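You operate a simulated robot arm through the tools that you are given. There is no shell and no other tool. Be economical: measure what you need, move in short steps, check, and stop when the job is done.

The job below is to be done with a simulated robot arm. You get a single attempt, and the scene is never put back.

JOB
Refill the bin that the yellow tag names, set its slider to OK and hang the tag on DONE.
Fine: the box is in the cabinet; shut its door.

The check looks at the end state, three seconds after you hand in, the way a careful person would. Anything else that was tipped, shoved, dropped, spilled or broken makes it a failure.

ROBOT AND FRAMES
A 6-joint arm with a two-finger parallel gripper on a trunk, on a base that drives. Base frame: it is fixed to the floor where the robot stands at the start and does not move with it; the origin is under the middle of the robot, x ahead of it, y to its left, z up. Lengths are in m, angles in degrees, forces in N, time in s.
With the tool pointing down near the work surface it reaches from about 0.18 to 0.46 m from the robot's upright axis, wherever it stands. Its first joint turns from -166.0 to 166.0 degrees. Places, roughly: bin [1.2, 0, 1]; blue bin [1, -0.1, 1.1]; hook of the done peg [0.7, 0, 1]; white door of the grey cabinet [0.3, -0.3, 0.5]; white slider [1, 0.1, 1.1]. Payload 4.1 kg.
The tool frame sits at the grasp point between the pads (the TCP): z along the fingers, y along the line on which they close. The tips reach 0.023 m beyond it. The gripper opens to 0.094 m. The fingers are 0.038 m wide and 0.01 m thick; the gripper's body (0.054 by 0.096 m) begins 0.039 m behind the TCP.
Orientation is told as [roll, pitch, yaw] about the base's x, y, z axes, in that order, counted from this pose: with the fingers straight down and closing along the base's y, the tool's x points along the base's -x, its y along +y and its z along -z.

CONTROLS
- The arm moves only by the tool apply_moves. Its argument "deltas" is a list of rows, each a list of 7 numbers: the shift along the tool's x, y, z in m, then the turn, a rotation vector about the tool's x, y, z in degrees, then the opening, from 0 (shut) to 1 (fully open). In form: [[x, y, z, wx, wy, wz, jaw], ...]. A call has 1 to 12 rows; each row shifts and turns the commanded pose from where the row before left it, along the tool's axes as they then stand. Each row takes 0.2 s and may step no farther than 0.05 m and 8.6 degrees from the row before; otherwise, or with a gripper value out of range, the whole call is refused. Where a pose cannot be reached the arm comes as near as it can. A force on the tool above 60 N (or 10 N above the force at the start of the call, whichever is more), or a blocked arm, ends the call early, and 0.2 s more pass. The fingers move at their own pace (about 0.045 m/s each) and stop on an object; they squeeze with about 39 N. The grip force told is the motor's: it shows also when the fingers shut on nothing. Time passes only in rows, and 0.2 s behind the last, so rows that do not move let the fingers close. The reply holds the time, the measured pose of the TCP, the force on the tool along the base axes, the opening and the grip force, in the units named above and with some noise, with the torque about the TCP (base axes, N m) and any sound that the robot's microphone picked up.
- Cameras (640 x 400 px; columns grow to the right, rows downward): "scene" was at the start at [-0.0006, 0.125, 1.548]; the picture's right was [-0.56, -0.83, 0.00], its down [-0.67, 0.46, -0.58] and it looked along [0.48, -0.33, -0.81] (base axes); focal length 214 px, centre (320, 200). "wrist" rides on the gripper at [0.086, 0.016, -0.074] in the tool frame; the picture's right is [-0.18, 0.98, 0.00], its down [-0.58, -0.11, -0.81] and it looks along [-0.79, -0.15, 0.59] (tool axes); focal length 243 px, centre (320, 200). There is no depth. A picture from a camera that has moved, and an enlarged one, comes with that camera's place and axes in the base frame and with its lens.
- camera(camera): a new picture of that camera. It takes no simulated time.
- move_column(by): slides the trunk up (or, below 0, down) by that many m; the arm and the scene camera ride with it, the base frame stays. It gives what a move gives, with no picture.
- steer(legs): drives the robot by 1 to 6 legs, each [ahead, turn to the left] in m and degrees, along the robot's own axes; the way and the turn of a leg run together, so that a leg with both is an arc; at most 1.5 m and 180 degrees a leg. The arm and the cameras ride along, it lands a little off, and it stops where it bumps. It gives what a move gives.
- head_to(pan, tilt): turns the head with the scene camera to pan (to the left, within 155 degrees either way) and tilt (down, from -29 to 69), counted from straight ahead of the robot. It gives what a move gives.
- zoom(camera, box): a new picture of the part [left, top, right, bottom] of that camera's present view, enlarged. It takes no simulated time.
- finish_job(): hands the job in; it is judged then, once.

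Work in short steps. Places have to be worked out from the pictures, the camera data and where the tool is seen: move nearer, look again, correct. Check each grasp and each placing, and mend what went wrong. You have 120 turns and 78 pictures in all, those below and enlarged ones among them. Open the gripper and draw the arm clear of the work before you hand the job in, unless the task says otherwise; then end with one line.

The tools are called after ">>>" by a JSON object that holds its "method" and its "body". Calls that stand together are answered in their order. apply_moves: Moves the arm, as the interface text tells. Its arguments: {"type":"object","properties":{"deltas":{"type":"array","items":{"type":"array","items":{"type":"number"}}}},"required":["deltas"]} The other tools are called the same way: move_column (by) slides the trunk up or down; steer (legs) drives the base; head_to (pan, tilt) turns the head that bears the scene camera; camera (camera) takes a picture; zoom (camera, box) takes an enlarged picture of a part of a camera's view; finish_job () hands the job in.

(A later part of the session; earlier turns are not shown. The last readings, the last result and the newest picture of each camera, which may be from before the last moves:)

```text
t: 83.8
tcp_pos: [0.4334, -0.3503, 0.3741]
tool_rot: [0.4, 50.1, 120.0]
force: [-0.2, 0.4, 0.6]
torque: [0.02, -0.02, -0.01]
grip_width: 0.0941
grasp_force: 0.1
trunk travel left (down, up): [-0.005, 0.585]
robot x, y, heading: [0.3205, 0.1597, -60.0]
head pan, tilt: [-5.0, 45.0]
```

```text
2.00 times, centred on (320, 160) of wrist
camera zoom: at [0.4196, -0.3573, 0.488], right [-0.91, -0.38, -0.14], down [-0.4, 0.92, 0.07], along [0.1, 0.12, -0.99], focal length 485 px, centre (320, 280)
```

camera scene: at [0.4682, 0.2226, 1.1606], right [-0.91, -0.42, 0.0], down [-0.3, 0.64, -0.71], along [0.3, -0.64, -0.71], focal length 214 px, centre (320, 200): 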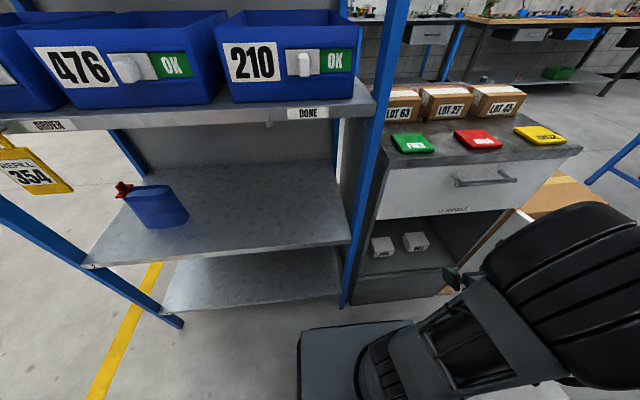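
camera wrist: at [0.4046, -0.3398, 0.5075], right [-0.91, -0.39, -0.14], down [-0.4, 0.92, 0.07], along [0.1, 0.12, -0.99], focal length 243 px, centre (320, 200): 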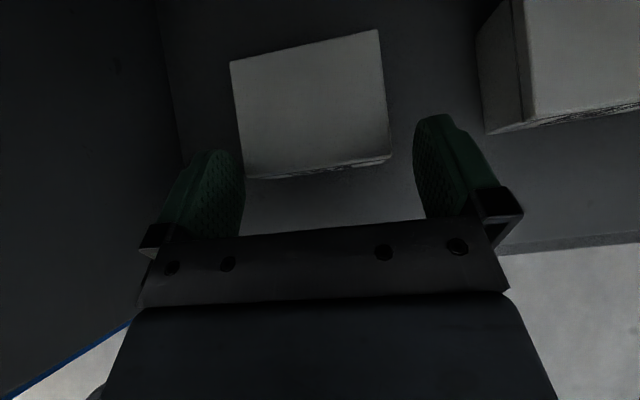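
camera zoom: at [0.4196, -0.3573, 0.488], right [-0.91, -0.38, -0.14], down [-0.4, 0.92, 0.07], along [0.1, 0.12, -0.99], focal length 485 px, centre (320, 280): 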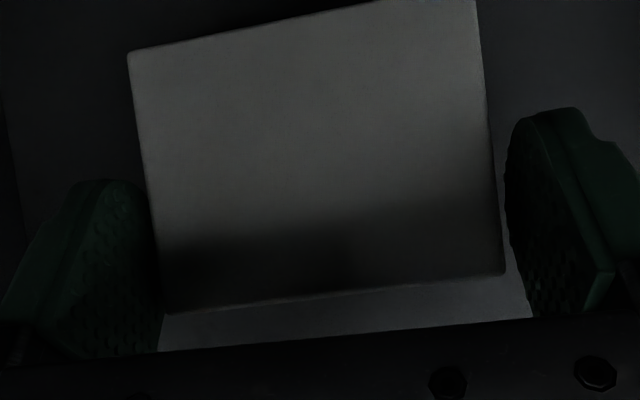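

Advance 8 mm horizontally, then close.

>>> {"method": "apply_moves", "body": {"deltas": [[0.0051, 0, 0.0061, 0, 0, 0, 1], [0, 0, 0, 0, 0, 0, 0.5], [0, 0, 0, 0, 0, 0, 0.5], [0, 0, 0, 0, 0, 0, 0.5]]}}

```text
t: 84.8
tcp_pos: [0.4375, -0.3571, 0.3746]
tool_rot: [0.4, 50.2, 120.0]
force: [1.5, -0.1, -0.3]
torque: [-0.03, 0.07, 0.02]
grip_width: 0.0881
grasp_force: 39.3
trunk travel left (down, up): [-0.005, 0.585]
robot x, y, heading: [0.3203, 0.1585, -59.8]
head pan, tilt: [-5.0, 45.0]
```

Gripped (0.088). Lift 3 cm and check.

>>> {"method": "apply_moves", "body": {"deltas": [[0.0115, 0, -0.0097, 0, 0, 0, 0.4], [0.0115, 0, -0.0097, 0, 0, 0, 0.4], [0.0077, 0, -0.0064, 0, 0, 0, 0.4]]}}

>>> {"method": "camera", "body": {"camera": "wrist"}}

```text
t: 85.5
tcp_pos: [0.4381, -0.3567, 0.4143]
tool_rot: [0.3, 50.2, 120.0]
force: [0.0, 0.6, -2.9]
torque: [0.01, 0.01, -0.02]
grip_width: 0.0878
grasp_force: 39.3
trunk travel left (down, up): [-0.005, 0.585]
robot x, y, heading: [0.3237, 0.1614, -59.8]
head pan, tilt: [-5.0, 45.0]
```

```text
45 pictures are left
camera wrist: at [0.4251, -0.3632, 0.5279], right [-0.91, -0.39, -0.14], down [-0.4, 0.92, 0.07], along [0.1, 0.12, -0.99], focal length 243 px, centre (320, 200)
```

wrist: 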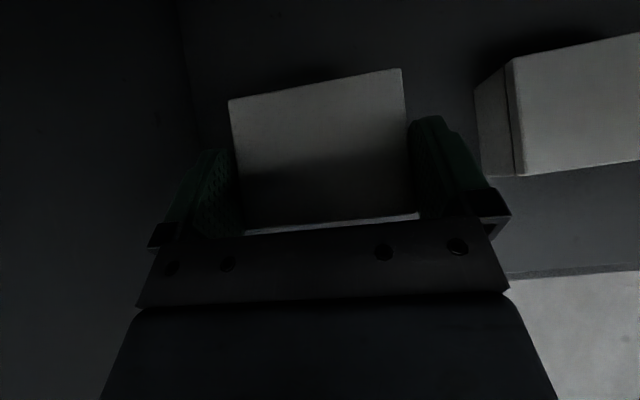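

Box held. Retract 0.2 m out of the cabinet, then reverse the robot away.

>>> {"method": "apply_moves", "body": {"deltas": [[-0.0257, 0, -0.0306, 0, 0, 0, 0.4], [-0.0257, 0, -0.0306, 0, 0, 0, 0.4], [-0.0257, 0, -0.0306, 0, 0, 0, 0.4], [-0.0257, 0, -0.0306, 0, 0, 0, 0.4], [-0.0257, 0, -0.0306, 0, 0, 0, 0.4]]}}

>>> {"method": "steer", "body": {"legs": [[-0.22, 0]]}}

>>> {"method": "camera", "body": {"camera": "scene"}}

```text
t: 86.8
tcp_pos: [0.3201, -0.2394, 0.4019]
tool_rot: [0.3, 50.1, 120.0]
force: [0.7, 0.0, -2.7]
torque: [0.04, 0.02, 0.04]
grip_width: 0.088
grasp_force: 39.5
out of reach, approached as far as the arm can: row 3, 4, 5
trunk travel left (down, up): [-0.005, 0.585]
robot x, y, heading: [0.3232, 0.1606, -59.9]
head pan, tilt: [-5.0, 45.0]
```

```text
t: 88.4
tcp_pos: [0.212, -0.0515, 0.4021]
tool_rot: [0.2, 50.2, 120.0]
force: [-1.2, -0.2, -2.7]
torque: [0.02, 0.0, 0.01]
grip_width: 0.0878
grasp_force: 38.4
trunk travel left (down, up): [-0.005, 0.585]
robot x, y, heading: [0.211, 0.3504, -60.0]
head pan, tilt: [-5.0, 45.0]
```

```text
44 pictures are left
camera scene: at [0.3589, 0.4108, 1.0406], right [-0.91, -0.42, 0.0], down [-0.3, 0.64, -0.71], along [0.3, -0.64, -0.71], focal length 214 px, centre (320, 200)
```

scene: 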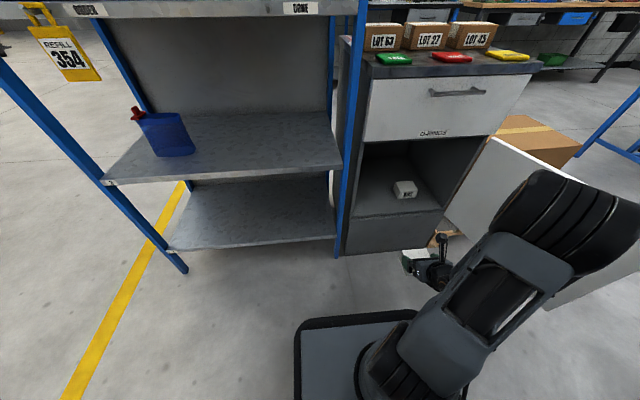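

Cabinet clear, box held. Raise the trunk, then turn left, drive along the rack to bin 354, and turn back to face it.

>>> {"method": "move_column", "body": {"by": 0.4}}

>>> {"method": "steer", "body": {"legs": [[0, 90], [0.78, 0], [0, -90]]}}

>>> {"method": "move_column", "body": {"by": 0.185}}

>>> {"method": "camera", "body": {"camera": "scene"}}

```text
t: 92.3
tcp_pos: [0.2115, -0.0498, 0.8019]
tool_rot: [0.3, 50.2, 120.1]
force: [0.3, 0.8, -3.2]
torque: [0.04, 0.03, 0.01]
grip_width: 0.0874
grasp_force: 38.6
trunk travel left (down, up): [-0.405, 0.185]
robot x, y, heading: [0.2115, 0.3506, -59.9]
head pan, tilt: [-5.0, 45.0]
```

```text
t: 104.2
tcp_pos: [0.896, 0.3527, 0.802]
tool_rot: [0.3, 50.3, 119.6]
force: [-1.0, -0.4, -2.7]
torque: [0.05, 0.0, -0.03]
grip_width: 0.0877
grasp_force: 39.0
trunk travel left (down, up): [-0.405, 0.185]
robot x, y, heading: [0.9022, 0.7514, -60.2]
head pan, tilt: [-5.0, 45.0]
```

```text
t: 106.3
tcp_pos: [0.8952, 0.354, 0.9868]
tool_rot: [0.3, 50.2, 119.5]
force: [-0.1, 0.3, -3.1]
torque: [0.06, 0.0, -0.01]
grip_width: 0.0876
grasp_force: 38.8
trunk travel left (down, up): [-0.59, 0.0]
robot x, y, heading: [0.9, 0.7558, -60.6]
head pan, tilt: [-5.0, 45.0]
```

```text
43 pictures are left
camera scene: at [1.0461, 0.8131, 1.6255], right [-0.91, -0.42, 0.0], down [-0.3, 0.64, -0.71], along [0.3, -0.64, -0.71], focal length 214 px, centre (320, 200)
```

scene: 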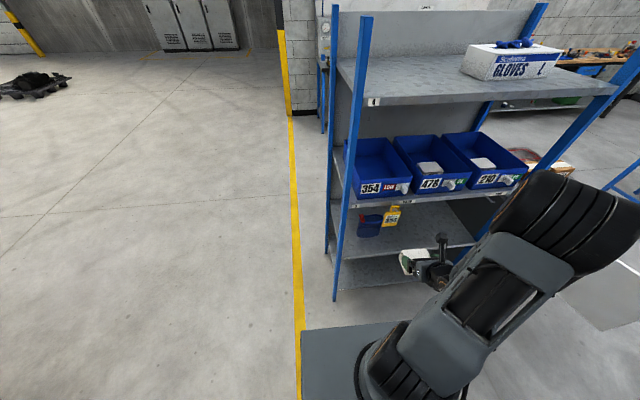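

Zoom on bin 354 and the tag.

>>> {"method": "zoom", "body": {"camera": "scene", "box": [320, 120, 480, 220]}}

```text
4.00 times, centred on (400, 170) of scene
camera zoom: at [1.0461, 0.8131, 1.6255], right [-0.91, -0.42, 0.0], down [-0.3, 0.64, -0.71], along [0.3, -0.64, -0.71], focal length 858 px, centre (0, 320)
```

zoom: 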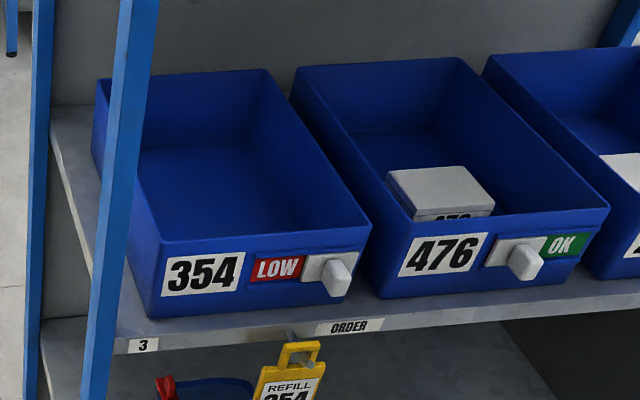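

Bin 354: s 0.90–1.106, n −0.43…−0.725, rim z≈1.11. Raise the tool 0.21 m before driving closer.

>>> {"method": "apply_moves", "body": {"deltas": [[0.0268, 0, -0.0225, 0, 0, 0, 0.4], [0.0268, 0, -0.0225, 0, 0, 0, 0.4], [0.0268, 0, -0.0225, 0, 0, 0, 0.4], [0.0268, 0, -0.0225, 0, 0, 0, 0.4], [0.0268, 0, -0.0225, 0, 0, 0, 0.4], [0.0268, 0, -0.0225, 0, 0, 0, 0.4]]}}

```text
t: 107.7
tcp_pos: [0.8913, 0.35, 1.1953]
tool_rot: [0.4, 50.2, 119.6]
force: [0.6, 1.0, -2.8]
torque: [0.03, 0.04, 0.0]
grip_width: 0.0879
grasp_force: 39.2
out of reach, approached as far as the arm can: row 1
trunk travel left (down, up): [-0.59, 0.0]
robot x, y, heading: [0.8997, 0.7549, -60.2]
head pan, tilt: [-5.0, 45.0]
```

Drive 0.285 m closer.

>>> {"method": "steer", "body": {"legs": [[0.285, 0]]}}

>>> {"method": "camera", "body": {"camera": "scene"}}

>>> {"method": "camera", "body": {"camera": "wrist"}}

```text
t: 109.6
tcp_pos: [1.0304, 0.1044, 1.1947]
tool_rot: [0.4, 50.1, 119.6]
force: [-0.1, -1.1, -3.2]
torque: [0.08, 0.0, 0.03]
grip_width: 0.0877
grasp_force: 38.7
trunk travel left (down, up): [-0.59, 0.0]
robot x, y, heading: [1.0363, 0.5084, -60.1]
head pan, tilt: [-5.0, 45.0]
```

```text
41 pictures are left
camera scene: at [1.1858, 0.5681, 1.6256], right [-0.91, -0.42, 0.0], down [-0.3, 0.64, -0.71], along [0.29, -0.64, -0.71], focal length 214 px, centre (320, 200)
```

scene: 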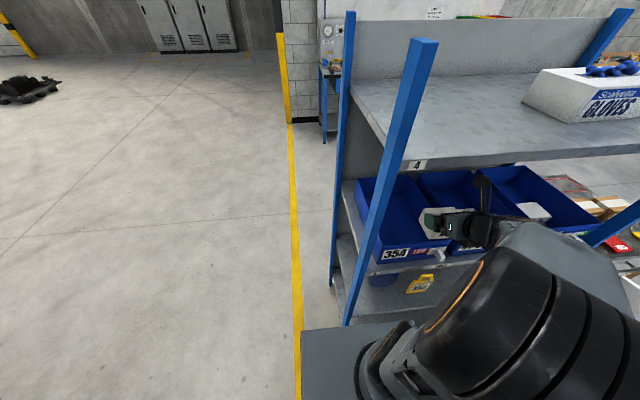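

```text
40 pictures are left
camera wrist: at [1.0165, 0.0973, 1.3092], right [-0.92, -0.38, -0.14], down [-0.39, 0.92, 0.07], along [0.1, 0.12, -0.99], focal length 243 px, centre (320, 200)
```

wrist: 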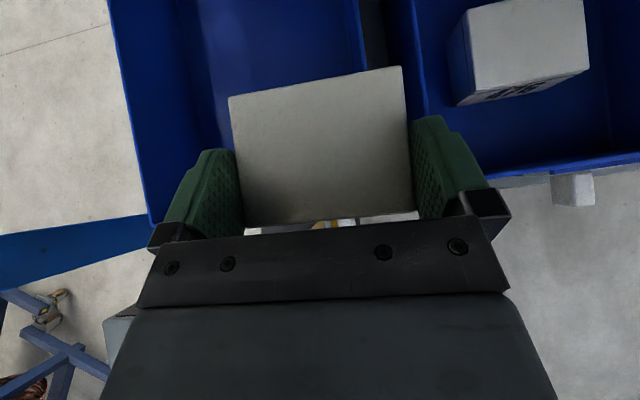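

Bin centre at s≈1.012. Move over the bin: a little lower (upper shelf edge is at z≈1.38), in, then diagonally down; stop before the floor.

>>> {"method": "apply_moves", "body": {"deltas": [[-0.0192, 0, 0.0161, 0, 0, 0, 0.4], [0.018, -0.022, 0.0214, 0, 0, 0, 0.4], [0.018, -0.022, 0.0214, 0, 0, 0, 0.4], [0.018, -0.022, 0.0214, 0, 0, 0, 0.4], [-0.0005, 0, 0.0461, 0, 0, 0, 0.4], [-0.0005, 0, 0.0461, 0, 0, 0, 0.4]]}}

>>> {"method": "camera", "body": {"camera": "wrist"}}

>>> {"method": "camera", "body": {"camera": "scene"}}

```text
t: 111.0
tcp_pos: [1.1641, 0.0042, 1.114]
tool_rot: [0.4, 50.0, 119.7]
force: [-0.4, 0.4, -4.1]
torque: [0.04, 0.04, -0.01]
grip_width: 0.0873
grasp_force: 39.2
trunk travel left (down, up): [-0.59, 0.0]
robot x, y, heading: [1.0351, 0.5068, -60.3]
head pan, tilt: [-5.0, 45.0]
```

```text
39 pictures are left
camera wrist: at [1.1489, -0.0038, 1.2275], right [-0.92, -0.38, -0.14], down [-0.39, 0.92, 0.07], along [0.1, 0.12, -0.99], focal length 243 px, centre (320, 200)
```

wrist: 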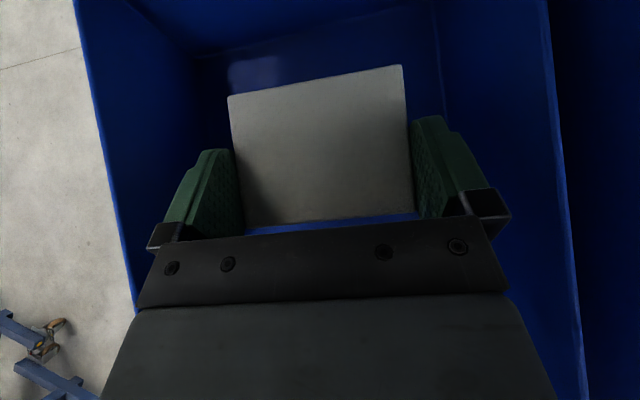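

```text
38 pictures are left
camera scene: at [1.1856, 0.5677, 1.6256], right [-0.91, -0.42, 0.0], down [-0.3, 0.64, -0.71], along [0.3, -0.64, -0.71], focal length 214 px, centre (320, 200)
```

scene: 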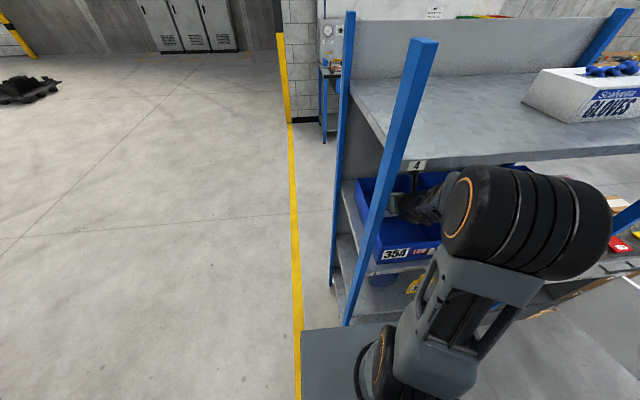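

Centred in the bin. Descend about 5 cm.

>>> {"method": "apply_moves", "body": {"deltas": [[-0.0153, 0, 0.0129, 0, 0, 0, 0.4], [-0.0153, 0, 0.0129, 0, 0, 0, 0.4], [-0.0092, 0, 0.0077, 0, 0, 0, 0.4]]}}

```text
t: 111.8
tcp_pos: [1.1637, -0.0045, 1.0803]
tool_rot: [0.9, 52.5, 119.9]
force: [0.0, -2.8, 22.7]
torque: [0.54, -0.3, 0.06]
grip_width: 0.0877
grasp_force: 38.8
trunk travel left (down, up): [-0.59, 0.0]
robot x, y, heading: [1.0377, 0.5069, -60.3]
head pan, tilt: [-5.0, 45.0]
stopped in row 3: the force on the tool passed its limit at 70 N (the readings are from after the stop); the commanded pose is now the measured one
```

Contact at z 1.08 — look whether the box is on the bin's floor or the hand is on the wall.

>>> {"method": "camera", "body": {"camera": "wrist"}}

>>> {"method": "zoom", "body": {"camera": "scene", "box": [340, 150, 500, 270]}}

```text
37 pictures are left
camera wrist: at [1.148, -0.007, 1.1941], right [-0.91, -0.39, -0.14], down [-0.39, 0.92, 0.03], along [0.12, 0.08, -0.99], focal length 243 px, centre (320, 200)
```

wrist: 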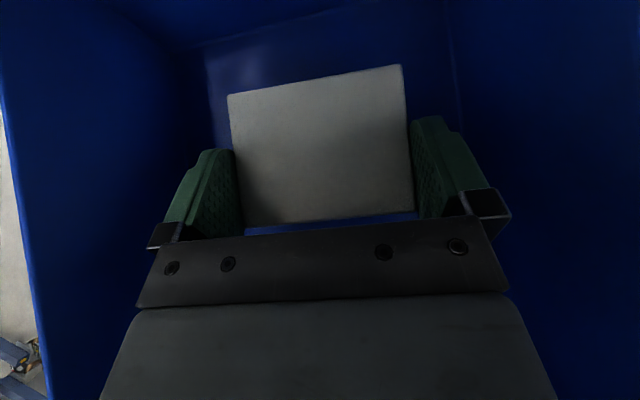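

```text
3.33 times, centred on (420, 210) of scene
camera zoom: at [1.185, 0.5704, 1.6259], right [-0.91, -0.42, 0.0], down [-0.29, 0.64, -0.71], along [0.3, -0.64, -0.71], focal length 715 px, centre (-13, 167)
```

zoom: 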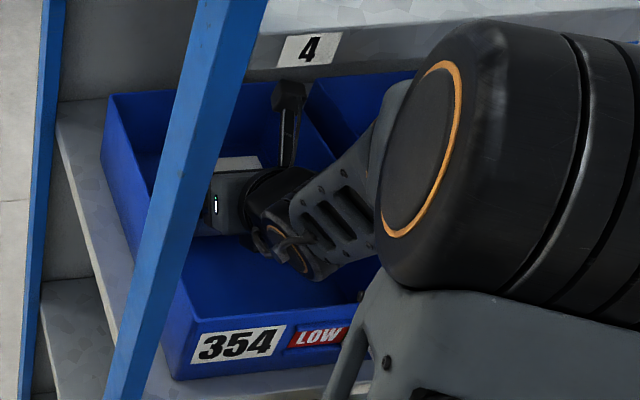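

The torque suggests a contact behind-left of the TCP. I lift 1.2 cm, level the pitch again, and descend gently to see where contact recurs.

>>> {"method": "apply_moves", "body": {"deltas": [[0.0092, 0, -0.0077, 0, -2.2, 0, 0.4], [0, 0, 0, 0, 0, 0, 0.4], [-0.0031, 0, 0.0026, 0, 0, 0, 0.4], [-0.0031, 0, 0.0026, 0, 0, 0, 0.4]]}}

>>> {"method": "apply_moves", "body": {"deltas": [[-0.0023, 0, 0.0019, 0, 0, 0, 0.4]]}}

>>> {"method": "apply_moves", "body": {"deltas": [[-0.0023, 0, 0.0019, 0, 0, 0, 0.4]]}}

```text
t: 112.8
tcp_pos: [1.1622, -0.0024, 1.0816]
tool_rot: [0.6, 49.8, 119.8]
force: [-1.1, -0.4, 2.2]
torque: [-0.33, 0.14, -0.03]
grip_width: 0.0876
grasp_force: 38.9
trunk travel left (down, up): [-0.59, 0.0]
robot x, y, heading: [1.0398, 0.5082, -60.5]
head pan, tilt: [-5.0, 45.0]
```

```text
t: 113.2
tcp_pos: [1.1631, -0.0028, 1.0806]
tool_rot: [0.7, 50.2, 119.9]
force: [-2.6, 1.2, 19.8]
torque: [-1.03, -0.27, -0.1]
grip_width: 0.0877
grasp_force: 39.0
trunk travel left (down, up): [-0.59, 0.0]
robot x, y, heading: [1.035, 0.5061, -60.4]
head pan, tilt: [-5.0, 45.0]
```

```text
t: 113.6
tcp_pos: [1.1631, -0.0014, 1.0794]
tool_rot: [0.8, 50.3, 119.9]
force: [-3.8, 0.2, 40.7]
torque: [0.23, -0.42, 0.33]
grip_width: 0.0876
grasp_force: 39.1
trunk travel left (down, up): [-0.59, 0.0]
robot x, y, heading: [1.0347, 0.5114, -60.0]
head pan, tilt: [-5.0, 45.0]
```

Repeatable flat contact at TCP z≈1.081: the box sits on the bin floor. Relieve and release, opening only partly first.

>>> {"method": "apply_moves", "body": {"deltas": [[0.0019, 0, -0.0016, 0, 0, 0, 0.4], [0, 0, 0, 0, 0, 0, 1], [0, 0, 0, 0, 0, 0, 1], [0, 0, 0, 0, 0, 0, 1]]}}

>>> {"method": "camera", "body": {"camera": "wrist"}}

```text
t: 114.6
tcp_pos: [1.1639, -0.0026, 1.0761]
tool_rot: [0.6, 49.5, 119.7]
force: [0.5, 0.6, -0.1]
torque: [-0.02, 0.03, -0.03]
grip_width: 0.0941
grasp_force: 0.1
trunk travel left (down, up): [-0.59, 0.0]
robot x, y, heading: [1.0411, 0.5109, -60.3]
head pan, tilt: [-5.0, 45.0]
```

```text
35 pictures are left
camera wrist: at [1.1497, -0.0096, 1.1896], right [-0.92, -0.38, -0.13], down [-0.39, 0.92, 0.08], along [0.09, 0.13, -0.99], focal length 243 px, centre (320, 200)
```

wrist: 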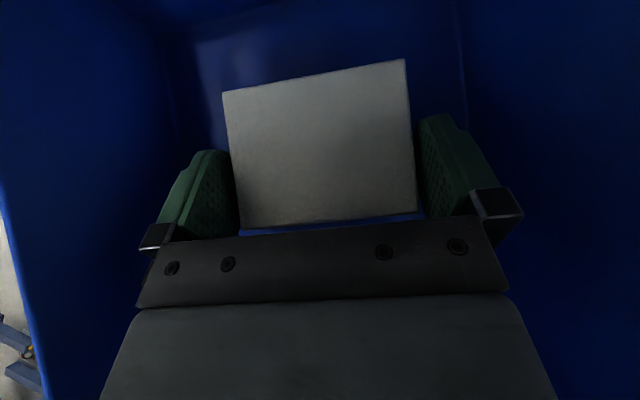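

Box rests in the bin. Withdraw straight back along the tool axis.

>>> {"method": "apply_moves", "body": {"deltas": [[0, 0, -0.02, 0, 0, 0, 1], [0, 0, -0.045, 0, 0, 0, 1], [0, 0, -0.045, 0, 0, 0, 1], [0, 0, -0.045, 0, 0, 0, 1], [0, 0, -0.03, 0, 0, 0, 1]]}}

>>> {"method": "camera", "body": {"camera": "wrist"}}

```text
t: 115.8
tcp_pos: [1.0939, 0.1216, 1.194]
tool_rot: [0.7, 49.6, 119.8]
force: [-0.8, 0.3, 0.4]
torque: [0.01, 0.01, 0.01]
grip_width: 0.0941
grasp_force: 0.1
trunk travel left (down, up): [-0.59, 0.0]
robot x, y, heading: [1.0354, 0.5078, -60.0]
head pan, tilt: [-5.0, 45.0]
```

```text
34 pictures are left
camera wrist: at [1.0794, 0.1144, 1.3078], right [-0.92, -0.38, -0.13], down [-0.39, 0.92, 0.08], along [0.09, 0.13, -0.99], focal length 243 px, centre (320, 200)
```

wrist: 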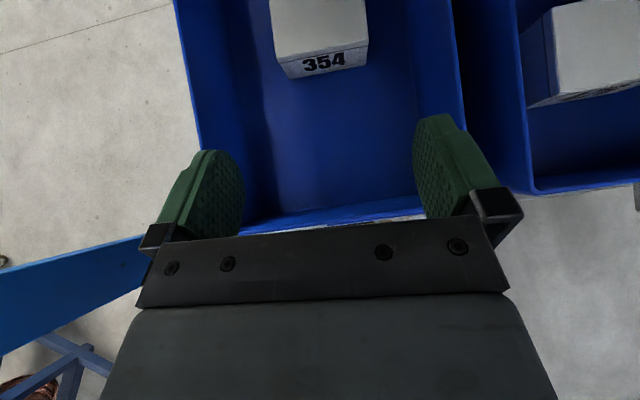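

Box is placed upright, label to the front. Now the slider: back up 0.12 m for a comfortable reach and look at it.

>>> {"method": "steer", "body": {"legs": [[-0.12, 0]]}}

>>> {"method": "camera", "body": {"camera": "scene"}}

>>> {"method": "camera", "body": {"camera": "wrist"}}

```text
t: 117.0
tcp_pos: [1.0335, 0.226, 1.1929]
tool_rot: [0.6, 49.7, 119.8]
force: [-0.8, 0.6, 0.4]
torque: [-0.01, 0.0, -0.03]
grip_width: 0.0941
grasp_force: 0.0
trunk travel left (down, up): [-0.59, 0.0]
robot x, y, heading: [0.9755, 0.6135, -60.3]
head pan, tilt: [-5.0, 45.0]
```

```text
33 pictures are left
camera scene: at [1.1252, 0.6747, 1.6256], right [-0.91, -0.42, 0.0], down [-0.3, 0.64, -0.71], along [0.3, -0.64, -0.71], focal length 214 px, centre (320, 200)
```

scene: 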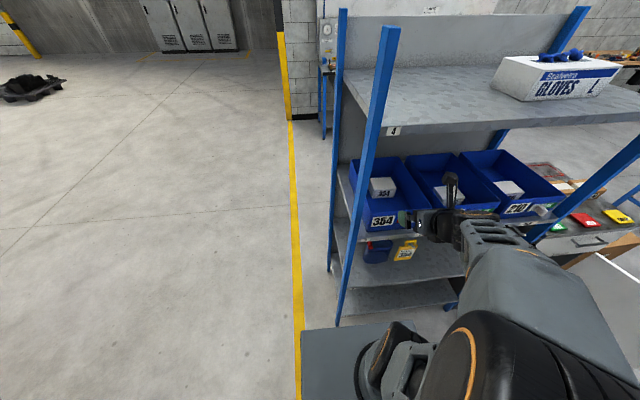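

```text
32 pictures are left
camera wrist: at [1.0198, 0.2188, 1.3081], right [-0.92, -0.38, -0.13], down [-0.39, 0.92, 0.08], along [0.09, 0.12, -0.99], focal length 243 px, centre (320, 200)
```

wrist: 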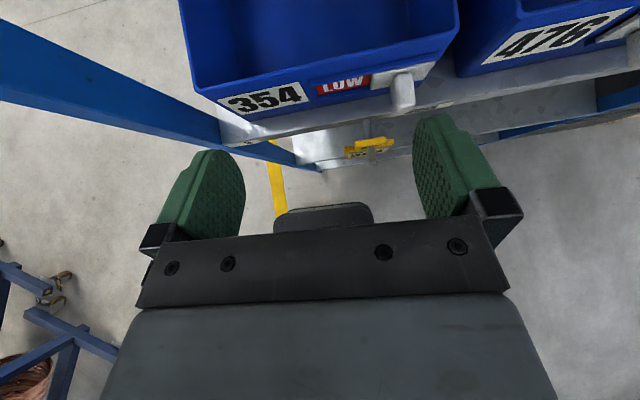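

Knob: s≈0.938, n −0.385…−0.412, z≈1.078; it must go ≈55 mm toward +s. Move in front of it with the jaw half open.

>>> {"method": "apply_moves", "body": {"deltas": [[-0.0276, 0.0233, 0.0231, 0, 0, 0, 0.6], [-0.0276, 0.0233, 0.0231, 0, 0, 0, 0.6], [-0.0276, 0.0233, 0.0231, 0, 0, 0, 0.6], [0.0129, 0, 0.0153, 0, 0, 0, 0.6]]}}

>>> {"method": "camera", "body": {"camera": "wrist"}}

```text
t: 118.0
tcp_pos: [0.9804, 0.1741, 1.0862]
tool_rot: [0.6, 49.6, 119.8]
force: [-0.4, 0.7, 0.0]
torque: [-0.02, 0.0, 0.01]
grip_width: 0.0562
grasp_force: 0.0
trunk travel left (down, up): [-0.59, 0.0]
robot x, y, heading: [0.9763, 0.6153, -60.5]
head pan, tilt: [-5.0, 45.0]
```

```text
31 pictures are left
camera wrist: at [0.9665, 0.1659, 1.2001], right [-0.92, -0.38, -0.13], down [-0.39, 0.92, 0.08], along [0.09, 0.12, -0.99], focal length 243 px, centre (320, 200)
```

wrist: 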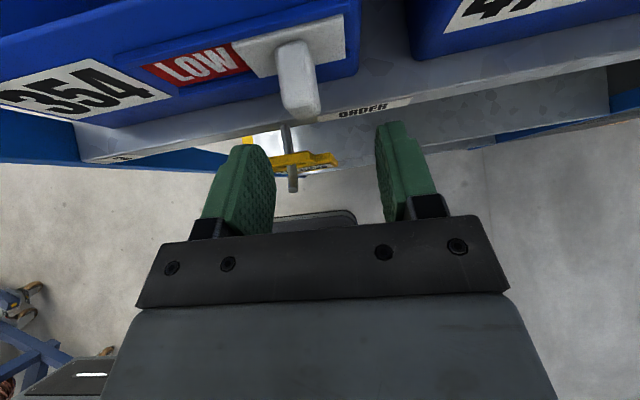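

Aligned. Advance 4 cm so the fingertips straddle the knob.

>>> {"method": "apply_moves", "body": {"deltas": [[0.0132, -0.001, 0.0157, 0, 0, 0, 0.6], [0.0132, -0.001, 0.0157, 0, 0, 0, 0.6]]}}

>>> {"method": "camera", "body": {"camera": "wrist"}}

```text
t: 118.6
tcp_pos: [1.0027, 0.1405, 1.0842]
tool_rot: [0.6, 49.7, 119.9]
force: [-4.6, 5.4, 0.5]
torque: [0.0, 0.01, 0.2]
grip_width: 0.0562
grasp_force: 0.1
trunk travel left (down, up): [-0.59, 0.0]
robot x, y, heading: [0.9791, 0.6121, -60.2]
head pan, tilt: [-5.0, 45.0]
```

```text
30 pictures are left
camera wrist: at [0.9892, 0.1332, 1.1988], right [-0.92, -0.38, -0.13], down [-0.39, 0.92, 0.08], along [0.09, 0.13, -0.99], focal length 243 px, centre (320, 200)
```

wrist: 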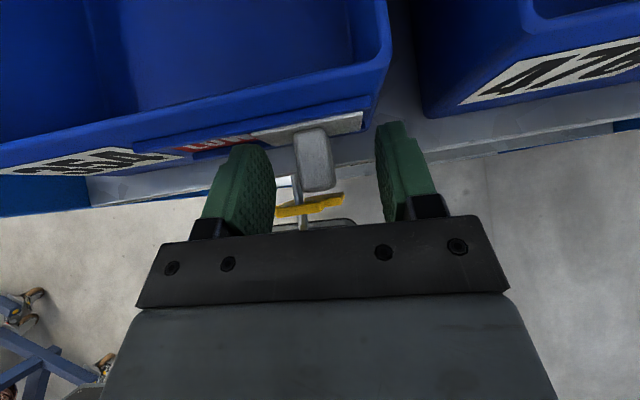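

Light touch on the face (7 N). Back 3 mm and close on the knob.

>>> {"method": "apply_moves", "body": {"deltas": [[-0.002, 0, -0.0023, 0, 0, 0, 0.4], [0, 0, 0, 0, 0, 0, 0.2], [0, 0, 0, 0, 0, 0, 0.1], [0, 0, 0, 0, 0, 0, 0.1]]}}

```text
t: 119.6
tcp_pos: [1.0044, 0.1427, 1.0854]
tool_rot: [0.7, 49.6, 120.1]
force: [19.1, -2.7, -2.5]
torque: [0.1, -0.5, 0.87]
grip_width: 0.0487
grasp_force: 44.9
trunk travel left (down, up): [-0.59, 0.0]
robot x, y, heading: [0.9819, 0.6123, -60.3]
head pan, tilt: [-5.0, 45.0]
```

Fingers stopped at 0.049, wider than the knob. Look closely.

>>> {"method": "zoom", "body": {"camera": "wrist", "box": [180, 80, 460, 255]}}

```text
2.29 times, centred on (320, 168) of wrist
camera zoom: at [0.9907, 0.134, 1.1989], right [-0.92, -0.38, -0.13], down [-0.39, 0.92, 0.08], along [0.09, 0.12, -0.99], focal length 555 px, centre (320, 274)
```

zoom: 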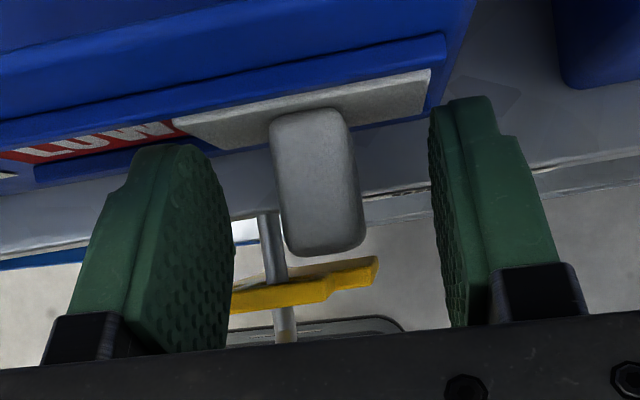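

The left fingertip is pressing on the slider plate's edge: too deep. Open, back off 9 mm, close again.

>>> {"method": "apply_moves", "body": {"deltas": [[0, 0, 0, 0, 0, 0, 0.6], [-0.0058, 0.003, -0.0069, 0, 0, 0, 0.6], [0, 0, 0, 0, 0, 0, 0.3], [0, 0, 0, 0, 0, 0, 0.1], [0, 0, 0, 0, 0, 0, 0.1]]}}

>>> {"method": "zoom", "body": {"camera": "wrist", "box": [180, 80, 460, 255]}}

```text
t: 120.8
tcp_pos: [0.999, 0.1513, 1.0858]
tool_rot: [0.6, 49.6, 120.3]
force: [17.1, 9.1, 0.8]
torque: [-0.02, -0.22, 1.06]
grip_width: 0.0162
grasp_force: 32.3
trunk travel left (down, up): [-0.59, 0.0]
robot x, y, heading: [0.9757, 0.6137, -60.1]
head pan, tilt: [-5.0, 45.0]
```

```text
2.29 times, centred on (320, 168) of wrist
camera zoom: at [0.9846, 0.1427, 1.1996], right [-0.91, -0.38, -0.13], down [-0.4, 0.91, 0.08], along [0.09, 0.12, -0.99], focal length 555 px, centre (320, 274)
```

zoom: 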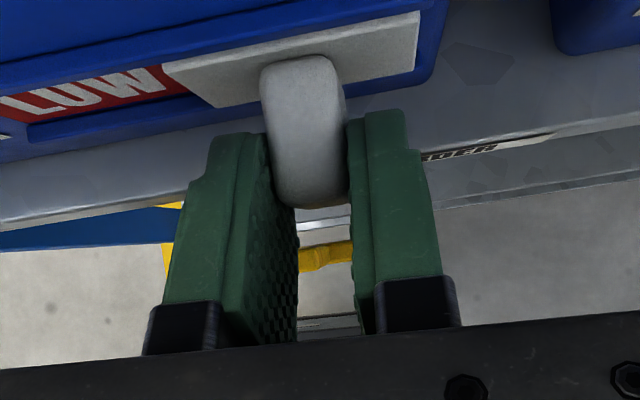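

Knob gripped. Slide it +s by 55 mm in small steps.

>>> {"method": "apply_moves", "body": {"deltas": [[0, -0.012, 0, 0, 0, 0, 0.1], [0, -0.012, 0, 0, 0, 0, 0.1], [0, -0.012, 0, 0, 0, 0, 0.1], [0, -0.012, 0, 0, 0, 0, 0.1]]}}

>>> {"method": "camera", "body": {"camera": "wrist"}}

```text
t: 121.8
tcp_pos: [1.0373, 0.1733, 1.0855]
tool_rot: [0.6, 49.6, 119.9]
force: [-8.5, 14.8, 5.1]
torque: [0.54, 0.23, 0.86]
grip_width: 0.0159
grasp_force: 44.8
trunk travel left (down, up): [-0.59, 0.0]
robot x, y, heading: [0.9777, 0.6124, -60.2]
head pan, tilt: [-5.0, 45.0]
```

```text
27 pictures are left
camera wrist: at [1.0231, 0.1665, 1.1996], right [-0.92, -0.38, -0.13], down [-0.39, 0.92, 0.08], along [0.09, 0.12, -0.99], focal length 243 px, centre (320, 200)
```

wrist: 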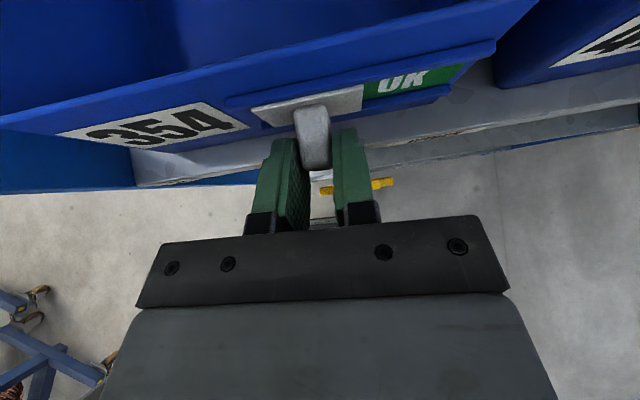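

"OK" is showing. Push a little further to the stop.

>>> {"method": "apply_moves", "body": {"deltas": [[0, -0.006, 0, 0, 0, 0, 0.1], [0, -0.006, 0, 0, 0, 0, 0.1]]}}

>>> {"method": "camera", "body": {"camera": "wrist"}}

```text
t: 122.4
tcp_pos: [1.0421, 0.1774, 1.0858]
tool_rot: [0.4, 49.7, 119.3]
force: [-33.1, 3.1, 3.0]
torque: [-0.07, -0.09, 0.34]
grip_width: 0.0159
grasp_force: 45.0
trunk travel left (down, up): [-0.59, 0.0]
robot x, y, heading: [0.98, 0.616, -60.5]
head pan, tilt: [-5.0, 45.0]
```

```text
26 pictures are left
camera wrist: at [1.0283, 0.1699, 1.1996], right [-0.92, -0.37, -0.14], down [-0.38, 0.92, 0.08], along [0.1, 0.12, -0.99], focal length 243 px, centre (320, 200)
```

wrist: 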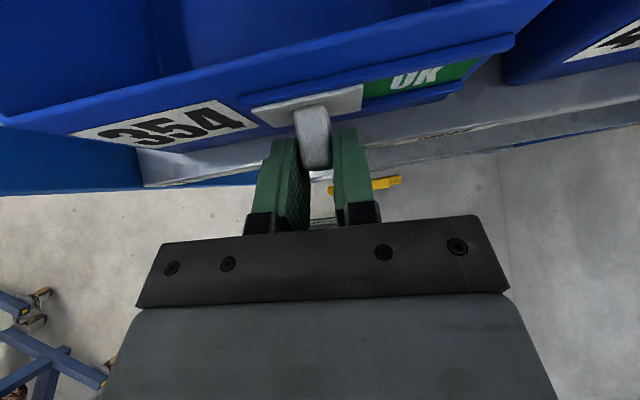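

Slider is at its stop showing OK. Relieve, open, retreat, and look at the tag and peg.

>>> {"method": "apply_moves", "body": {"deltas": [[0, 0.005, 0, 0, 0, 0, 0.1], [0, 0, 0, 0, 0, 0, 0.4], [0, 0, 0, 0, 0, 0, 0.4], [-0.0193, 0, -0.023, 0, 0, 0, 0.4], [-0.0257, 0, -0.0306, 0, 0, 0, 0.6], [-0.0257, 0, -0.0306, 0, 0, 0, 0.6]]}}

>>> {"method": "camera", "body": {"camera": "wrist"}}

>>> {"method": "zoom", "body": {"camera": "scene", "box": [340, 170, 500, 290]}}

```text
t: 123.8
tcp_pos: [0.9684, 0.2168, 1.0981]
tool_rot: [0.4, 49.6, 119.7]
force: [-0.9, 0.5, 0.0]
torque: [0.0, -0.02, 0.02]
grip_width: 0.0564
grasp_force: 0.0
out of reach, approached as far as the arm can: row 4, 5, 6
trunk travel left (down, up): [-0.59, 0.0]
robot x, y, heading: [0.9755, 0.6127, -60.3]
head pan, tilt: [-5.0, 45.0]
```

```text
25 pictures are left
camera wrist: at [0.9545, 0.2077, 1.2125], right [-0.92, -0.38, -0.14], down [-0.39, 0.92, 0.08], along [0.09, 0.13, -0.99], focal length 243 px, centre (320, 200)
```

wrist: 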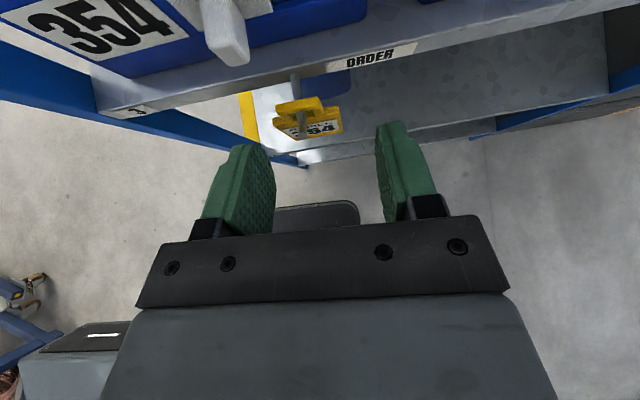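

```text
3.33 times, centred on (420, 230) of scene
camera zoom: at [1.1255, 0.6737, 1.6256], right [-0.91, -0.42, 0.0], down [-0.3, 0.64, -0.71], along [0.3, -0.64, -0.71], focal length 715 px, centre (-13, 100)
```

zoom: 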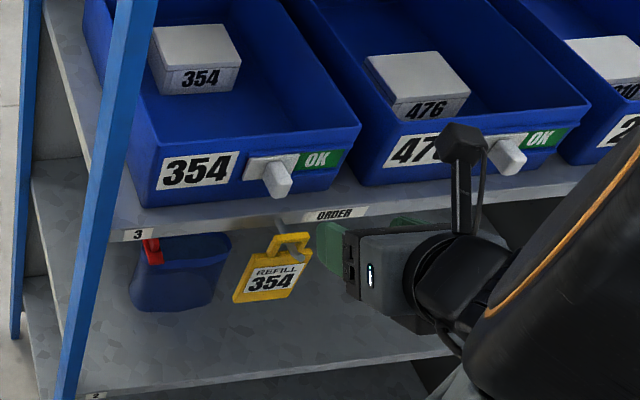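

Slider matches the other bins. Tag: plate ~0.068 wide at s 0.935–1.003, n≈−0.36, z≈0.875–0.958, loop top z≈1.0 on the peg. I'll grip it by its side edges with a horizontal tool: back up, lower the trunk and level the tool.

>>> {"method": "steer", "body": {"legs": [[-0.1, 0]]}}

>>> {"method": "move_column", "body": {"by": -0.17}}

>>> {"method": "apply_moves", "body": {"deltas": [[0.0116, -0.0045, 0.0138, 0, 8.1, 0, 1], [0.0095, -0.0045, 0.0153, 0, 8.1, 0, 1], [0.0073, -0.0045, 0.0164, 0, 8.1, 0, 1], [0.005, -0.0045, 0.0173, 0, 8.1, 0, 1], [0.0025, -0.0045, 0.0178, 0, 8.0, 0, 1]]}}

>>> {"method": "camera", "body": {"camera": "wrist"}}

>>> {"method": "zoom", "body": {"camera": "scene", "box": [340, 140, 500, 260]}}

```text
t: 125.0
tcp_pos: [0.9188, 0.3023, 1.0996]
tool_rot: [0.6, 49.6, 119.8]
force: [-0.1, 0.3, 0.0]
torque: [0.01, -0.04, 0.02]
grip_width: 0.0563
grasp_force: 0.1
trunk travel left (down, up): [-0.59, 0.0]
robot x, y, heading: [0.9325, 0.6996, -60.4]
head pan, tilt: [-5.0, 45.0]
```

```text
t: 126.9
tcp_pos: [0.9188, 0.3014, 0.9286]
tool_rot: [0.5, 49.5, 119.8]
force: [0.5, 0.4, 0.1]
torque: [0.04, 0.0, -0.02]
grip_width: 0.0566
grasp_force: 0.0
trunk travel left (down, up): [-0.42, 0.17]
robot x, y, heading: [0.9289, 0.7009, -60.3]
head pan, tilt: [-5.0, 45.0]
```

```text
t: 128.1
tcp_pos: [0.9789, 0.2304, 0.9279]
tool_rot: [97.5, 89.6, -143.2]
force: [0.0, 0.5, 0.3]
torque: [0.0, -0.01, 0.02]
grip_width: 0.0941
grasp_force: 0.1
out of reach, approached as far as the arm can: row 1
trunk travel left (down, up): [-0.42, 0.17]
robot x, y, heading: [0.9293, 0.6967, -60.2]
head pan, tilt: [-5.0, 45.0]
```

```text
23 pictures are left
camera wrist: at [0.9294, 0.2862, 1.0153], right [-0.86, -0.48, -0.18], down [-0.3, 0.75, -0.58], along [0.42, -0.45, -0.79], focal length 243 px, centre (320, 200)
```

wrist: 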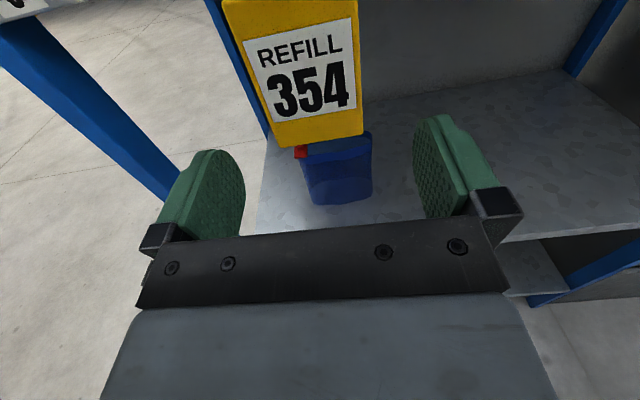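

```text
3.33 times, centred on (420, 200) of scene
camera zoom: at [1.076, 0.7605, 1.4556], right [-0.91, -0.42, 0.0], down [-0.29, 0.64, -0.71], along [0.29, -0.64, -0.71], focal length 715 px, centre (-13, 200)
```

zoom: 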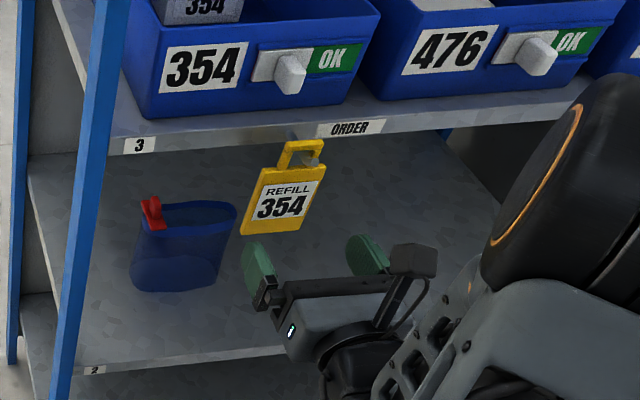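

Refined: plate s 0.937–0.998, z 0.90–0.985, n≈−0.356. Advance 5.8 cm with fingers on either side and close gently.

>>> {"method": "apply_moves", "body": {"deltas": [[0, -0.004, 0.029, 0, 0, 0, 1], [0, 0, 0.029, 0, 0, 0, 1], [0, 0, 0, 0, 0, 0, 1]]}}

>>> {"method": "camera", "body": {"camera": "wrist"}}

```text
t: 128.9
tcp_pos: [1.0121, 0.1818, 0.9294]
tool_rot: [73.1, 89.7, -167.3]
force: [0.2, 0.1, 0.2]
torque: [-0.01, -0.01, -0.03]
grip_width: 0.0942
grasp_force: 0.0
trunk travel left (down, up): [-0.42, 0.17]
robot x, y, heading: [0.9259, 0.6966, -60.3]
head pan, tilt: [-5.0, 45.0]
```

```text
21 pictures are left
camera wrist: at [0.9629, 0.2374, 1.0154], right [-0.86, -0.48, -0.18], down [-0.3, 0.76, -0.58], along [0.42, -0.44, -0.79], focal length 243 px, centre (320, 200)
```

wrist: 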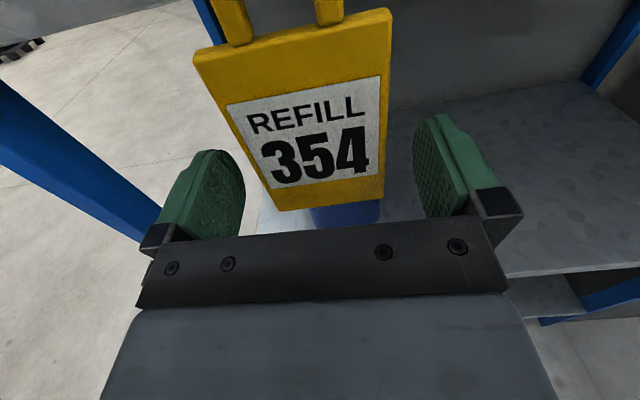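

Plate confirmed at n −0.36. Advance 4 mm and close.

>>> {"method": "apply_moves", "body": {"deltas": [[0, 0, 0.004, 0, 0, 0, 1], [0, 0, 0, 0, 0, 0, 0.5], [0, 0, 0, 0, 0, 0, 0.3], [0, 0, 0, 0, 0, 0, 0.3], [0, 0, 0, 0, 0, 0, 0.3]]}}

>>> {"method": "camera", "body": {"camera": "wrist"}}

```text
t: 130.1
tcp_pos: [1.0141, 0.1783, 0.9282]
tool_rot: [76.0, 89.7, -164.6]
force: [0.2, -0.2, 0.9]
torque: [-0.01, -0.02, 0.0]
grip_width: 0.0627
grasp_force: 39.0
trunk travel left (down, up): [-0.42, 0.17]
robot x, y, heading: [0.9232, 0.6982, -60.6]
head pan, tilt: [-5.0, 45.0]
```

```text
20 pictures are left
camera wrist: at [0.9644, 0.235, 1.0154], right [-0.86, -0.48, -0.18], down [-0.3, 0.75, -0.58], along [0.42, -0.44, -0.79], focal length 243 px, centre (320, 200)
```

wrist: 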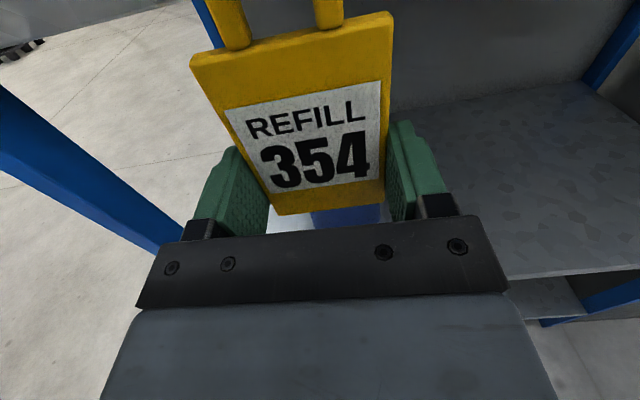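

Tag gripped. Lift 1 cm and look at the loop and peg from the scene camera.

>>> {"method": "apply_moves", "body": {"deltas": [[0.006, 0, 0, 0, 0, 0, 0.3], [0.004, 0, 0, 0, 0, 0, 0.3]]}}

>>> {"method": "zoom", "body": {"camera": "scene", "box": [380, 150, 460, 210]}}

```text
t: 130.7
tcp_pos: [1.0132, 0.1789, 0.9374]
tool_rot: [72.2, 89.8, -168.5]
force: [0.7, 0.2, 0.4]
torque: [0.02, -0.01, -0.05]
grip_width: 0.0628
grasp_force: 38.6
trunk travel left (down, up): [-0.42, 0.17]
robot x, y, heading: [0.9281, 0.702, -60.2]
head pan, tilt: [-5.0, 45.0]
```

```text
6.67 times, centred on (420, 180) of scene
camera zoom: at [1.0761, 0.7605, 1.4556], right [-0.91, -0.42, 0.0], down [-0.29, 0.64, -0.71], along [0.29, -0.64, -0.71], focal length 1430 px, centre (-347, 333)
```

zoom: 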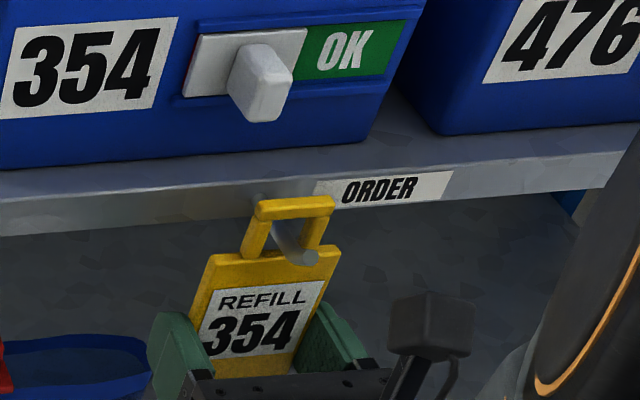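

Straight peg, slightly rising toward its tip. Lift 6 mm more and pull straight off.

>>> {"method": "apply_moves", "body": {"deltas": [[0.006, 0, 0, 0, 0, 0, 0.3], [0, 0, -0.015, 0, 0, 0, 0.3], [0, 0, -0.02, 0, 0, 0, 0.3], [0, 0, -0.025, 0, 0, 0, 0.3]]}}

>>> {"method": "zoom", "body": {"camera": "scene", "box": [370, 140, 490, 230]}}

```text
t: 131.7
tcp_pos: [0.9857, 0.2321, 0.9446]
tool_rot: [81.1, 89.7, -159.5]
force: [0.5, -0.4, 0.2]
torque: [-0.02, 0.03, -0.01]
grip_width: 0.0628
grasp_force: 39.7
trunk travel left (down, up): [-0.42, 0.17]
robot x, y, heading: [0.9266, 0.6999, -60.5]
head pan, tilt: [-5.0, 45.0]
```

```text
4.44 times, centred on (430, 185) of scene
camera zoom: at [1.0761, 0.7605, 1.4556], right [-0.91, -0.42, 0.0], down [-0.29, 0.64, -0.71], along [0.29, -0.64, -0.71], focal length 953 px, centre (-169, 267)
```

zoom: 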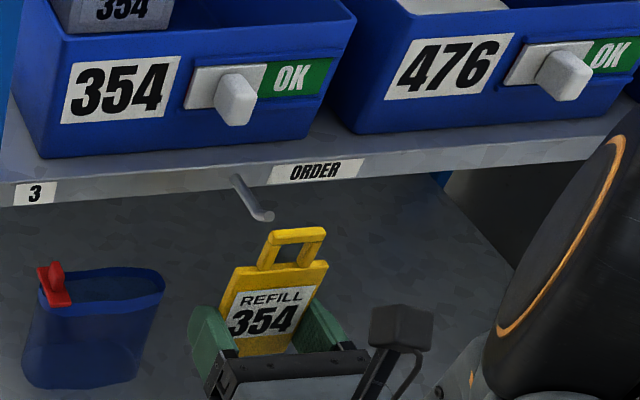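

The tag is free of the peg. Now drive 0.37 m along −s to the DONE peg: turn right, forward, turn left back.

>>> {"method": "steer", "body": {"legs": [[0, -90], [0.37, 0], [0, 90.3]]}}

>>> {"method": "camera", "body": {"camera": "scene"}}

>>> {"method": "camera", "body": {"camera": "wrist"}}

```text
t: 141.8
tcp_pos: [0.6705, 0.052, 0.9443]
tool_rot: [75.9, 89.6, -163.8]
force: [-1.6, -0.9, -0.2]
torque: [0.01, 0.04, 0.03]
grip_width: 0.0629
grasp_force: 39.2
trunk travel left (down, up): [-0.42, 0.17]
robot x, y, heading: [0.6024, 0.5206, -59.2]
head pan, tilt: [-5.0, 45.0]
```

```text
17 pictures are left
camera scene: at [0.7504, 0.5825, 1.4556], right [-0.9, -0.43, 0.0], down [-0.31, 0.64, -0.71], along [0.31, -0.64, -0.71], focal length 214 px, centre (320, 200)
```

scene: 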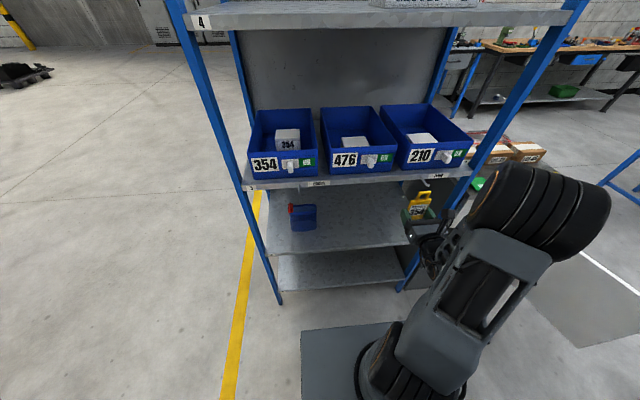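

```text
16 pictures are left
camera wrist: at [0.619, 0.1072, 1.0312], right [-0.85, -0.5, -0.18], down [-0.32, 0.75, -0.58], along [0.42, -0.44, -0.79], focal length 243 px, centre (320, 200)
```

wrist: 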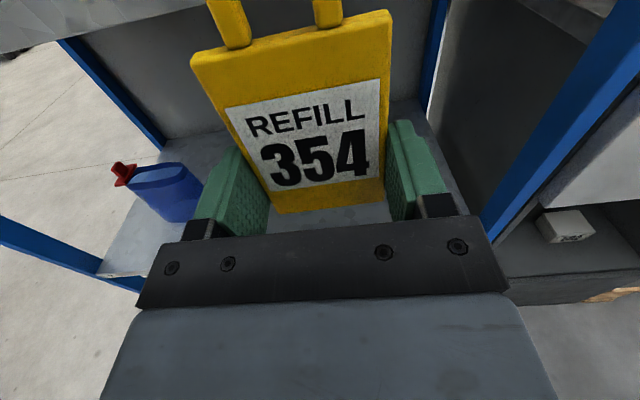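

Zoom on the tag loop and the DONE peg.

>>> {"method": "zoom", "body": {"camera": "scene", "box": [380, 160, 460, 220]}}

```text
6.67 times, centred on (420, 190) of scene
camera zoom: at [0.7504, 0.5825, 1.4556], right [-0.9, -0.43, 0.0], down [-0.31, 0.64, -0.71], along [0.31, -0.64, -0.71], focal length 1430 px, centre (-347, 267)
```

zoom: 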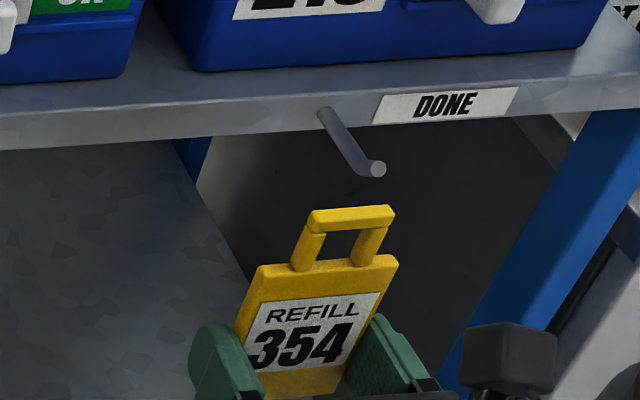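

Relative to the loop, the peg is 0.041 m toward −s, tip ~0.05 m ahead, heights already matching (same height as when it came off). Shift sideways and check.

>>> {"method": "apply_moves", "body": {"deltas": [[0, 0.02, 0, 0, 0, 0, 0.3], [0, 0.021, 0, 0, 0, 0, 0.3], [0, 0, 0, 0, 0, 0, 0.3]]}}

>>> {"method": "zoom", "body": {"camera": "scene", "box": [390, 160, 470, 220]}}

```text
t: 142.6
tcp_pos: [0.6344, 0.0315, 0.944]
tool_rot: [69.9, 89.7, -169.8]
force: [-0.3, 0.4, -0.2]
torque: [-0.01, -0.02, 0.01]
grip_width: 0.0627
grasp_force: 39.1
trunk travel left (down, up): [-0.42, 0.17]
robot x, y, heading: [0.6046, 0.5178, -59.1]
head pan, tilt: [-5.0, 45.0]
```

```text
6.67 times, centred on (430, 190) of scene
camera zoom: at [0.7502, 0.5824, 1.4556], right [-0.9, -0.43, 0.0], down [-0.31, 0.64, -0.71], along [0.31, -0.64, -0.71], focal length 1430 px, centre (-413, 267)
```

zoom: 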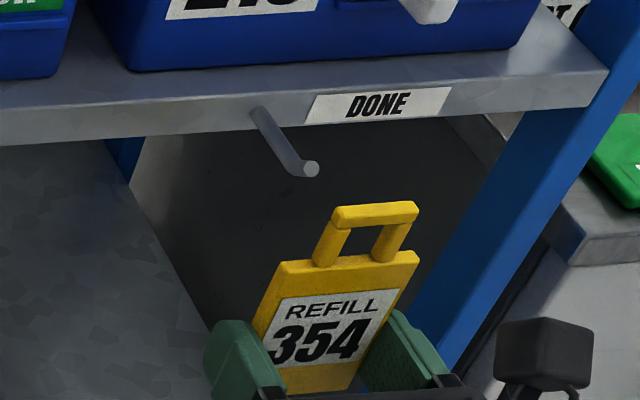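

Aligned within 2 mm. Correct that and insert 5 cm, watching the force.

>>> {"method": "apply_moves", "body": {"deltas": [[0, -0.002, 0.015, 0, 0, 0, 0.3], [0, 0, 0.015, 0, 0, 0, 0.3], [0, 0, 0.01, 0, 0, 0, 0.3], [0, 0, 0.01, 0, 0, 0, 0.3]]}}

>>> {"method": "zoom", "body": {"camera": "scene", "box": [390, 155, 470, 215]}}

```text
t: 143.6
tcp_pos: [0.6613, -0.0091, 0.9457]
tool_rot: [86.1, 89.7, -153.2]
force: [-4.6, 12.2, -1.4]
torque: [-0.72, -0.28, 0.01]
grip_width: 0.063
grasp_force: 39.3
trunk travel left (down, up): [-0.42, 0.17]
robot x, y, heading: [0.6058, 0.5188, -59.2]
head pan, tilt: [-5.0, 45.0]
```

```text
6.67 times, centred on (430, 185) of scene
camera zoom: at [0.7497, 0.5842, 1.4556], right [-0.9, -0.43, 0.0], down [-0.31, 0.64, -0.71], along [0.31, -0.64, -0.71], focal length 1430 px, centre (-413, 300)
```

zoom: 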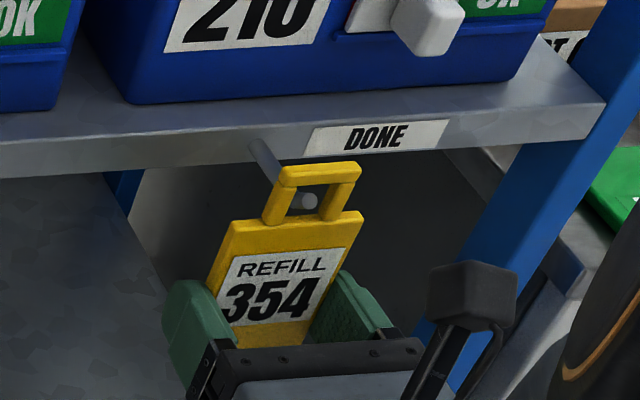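

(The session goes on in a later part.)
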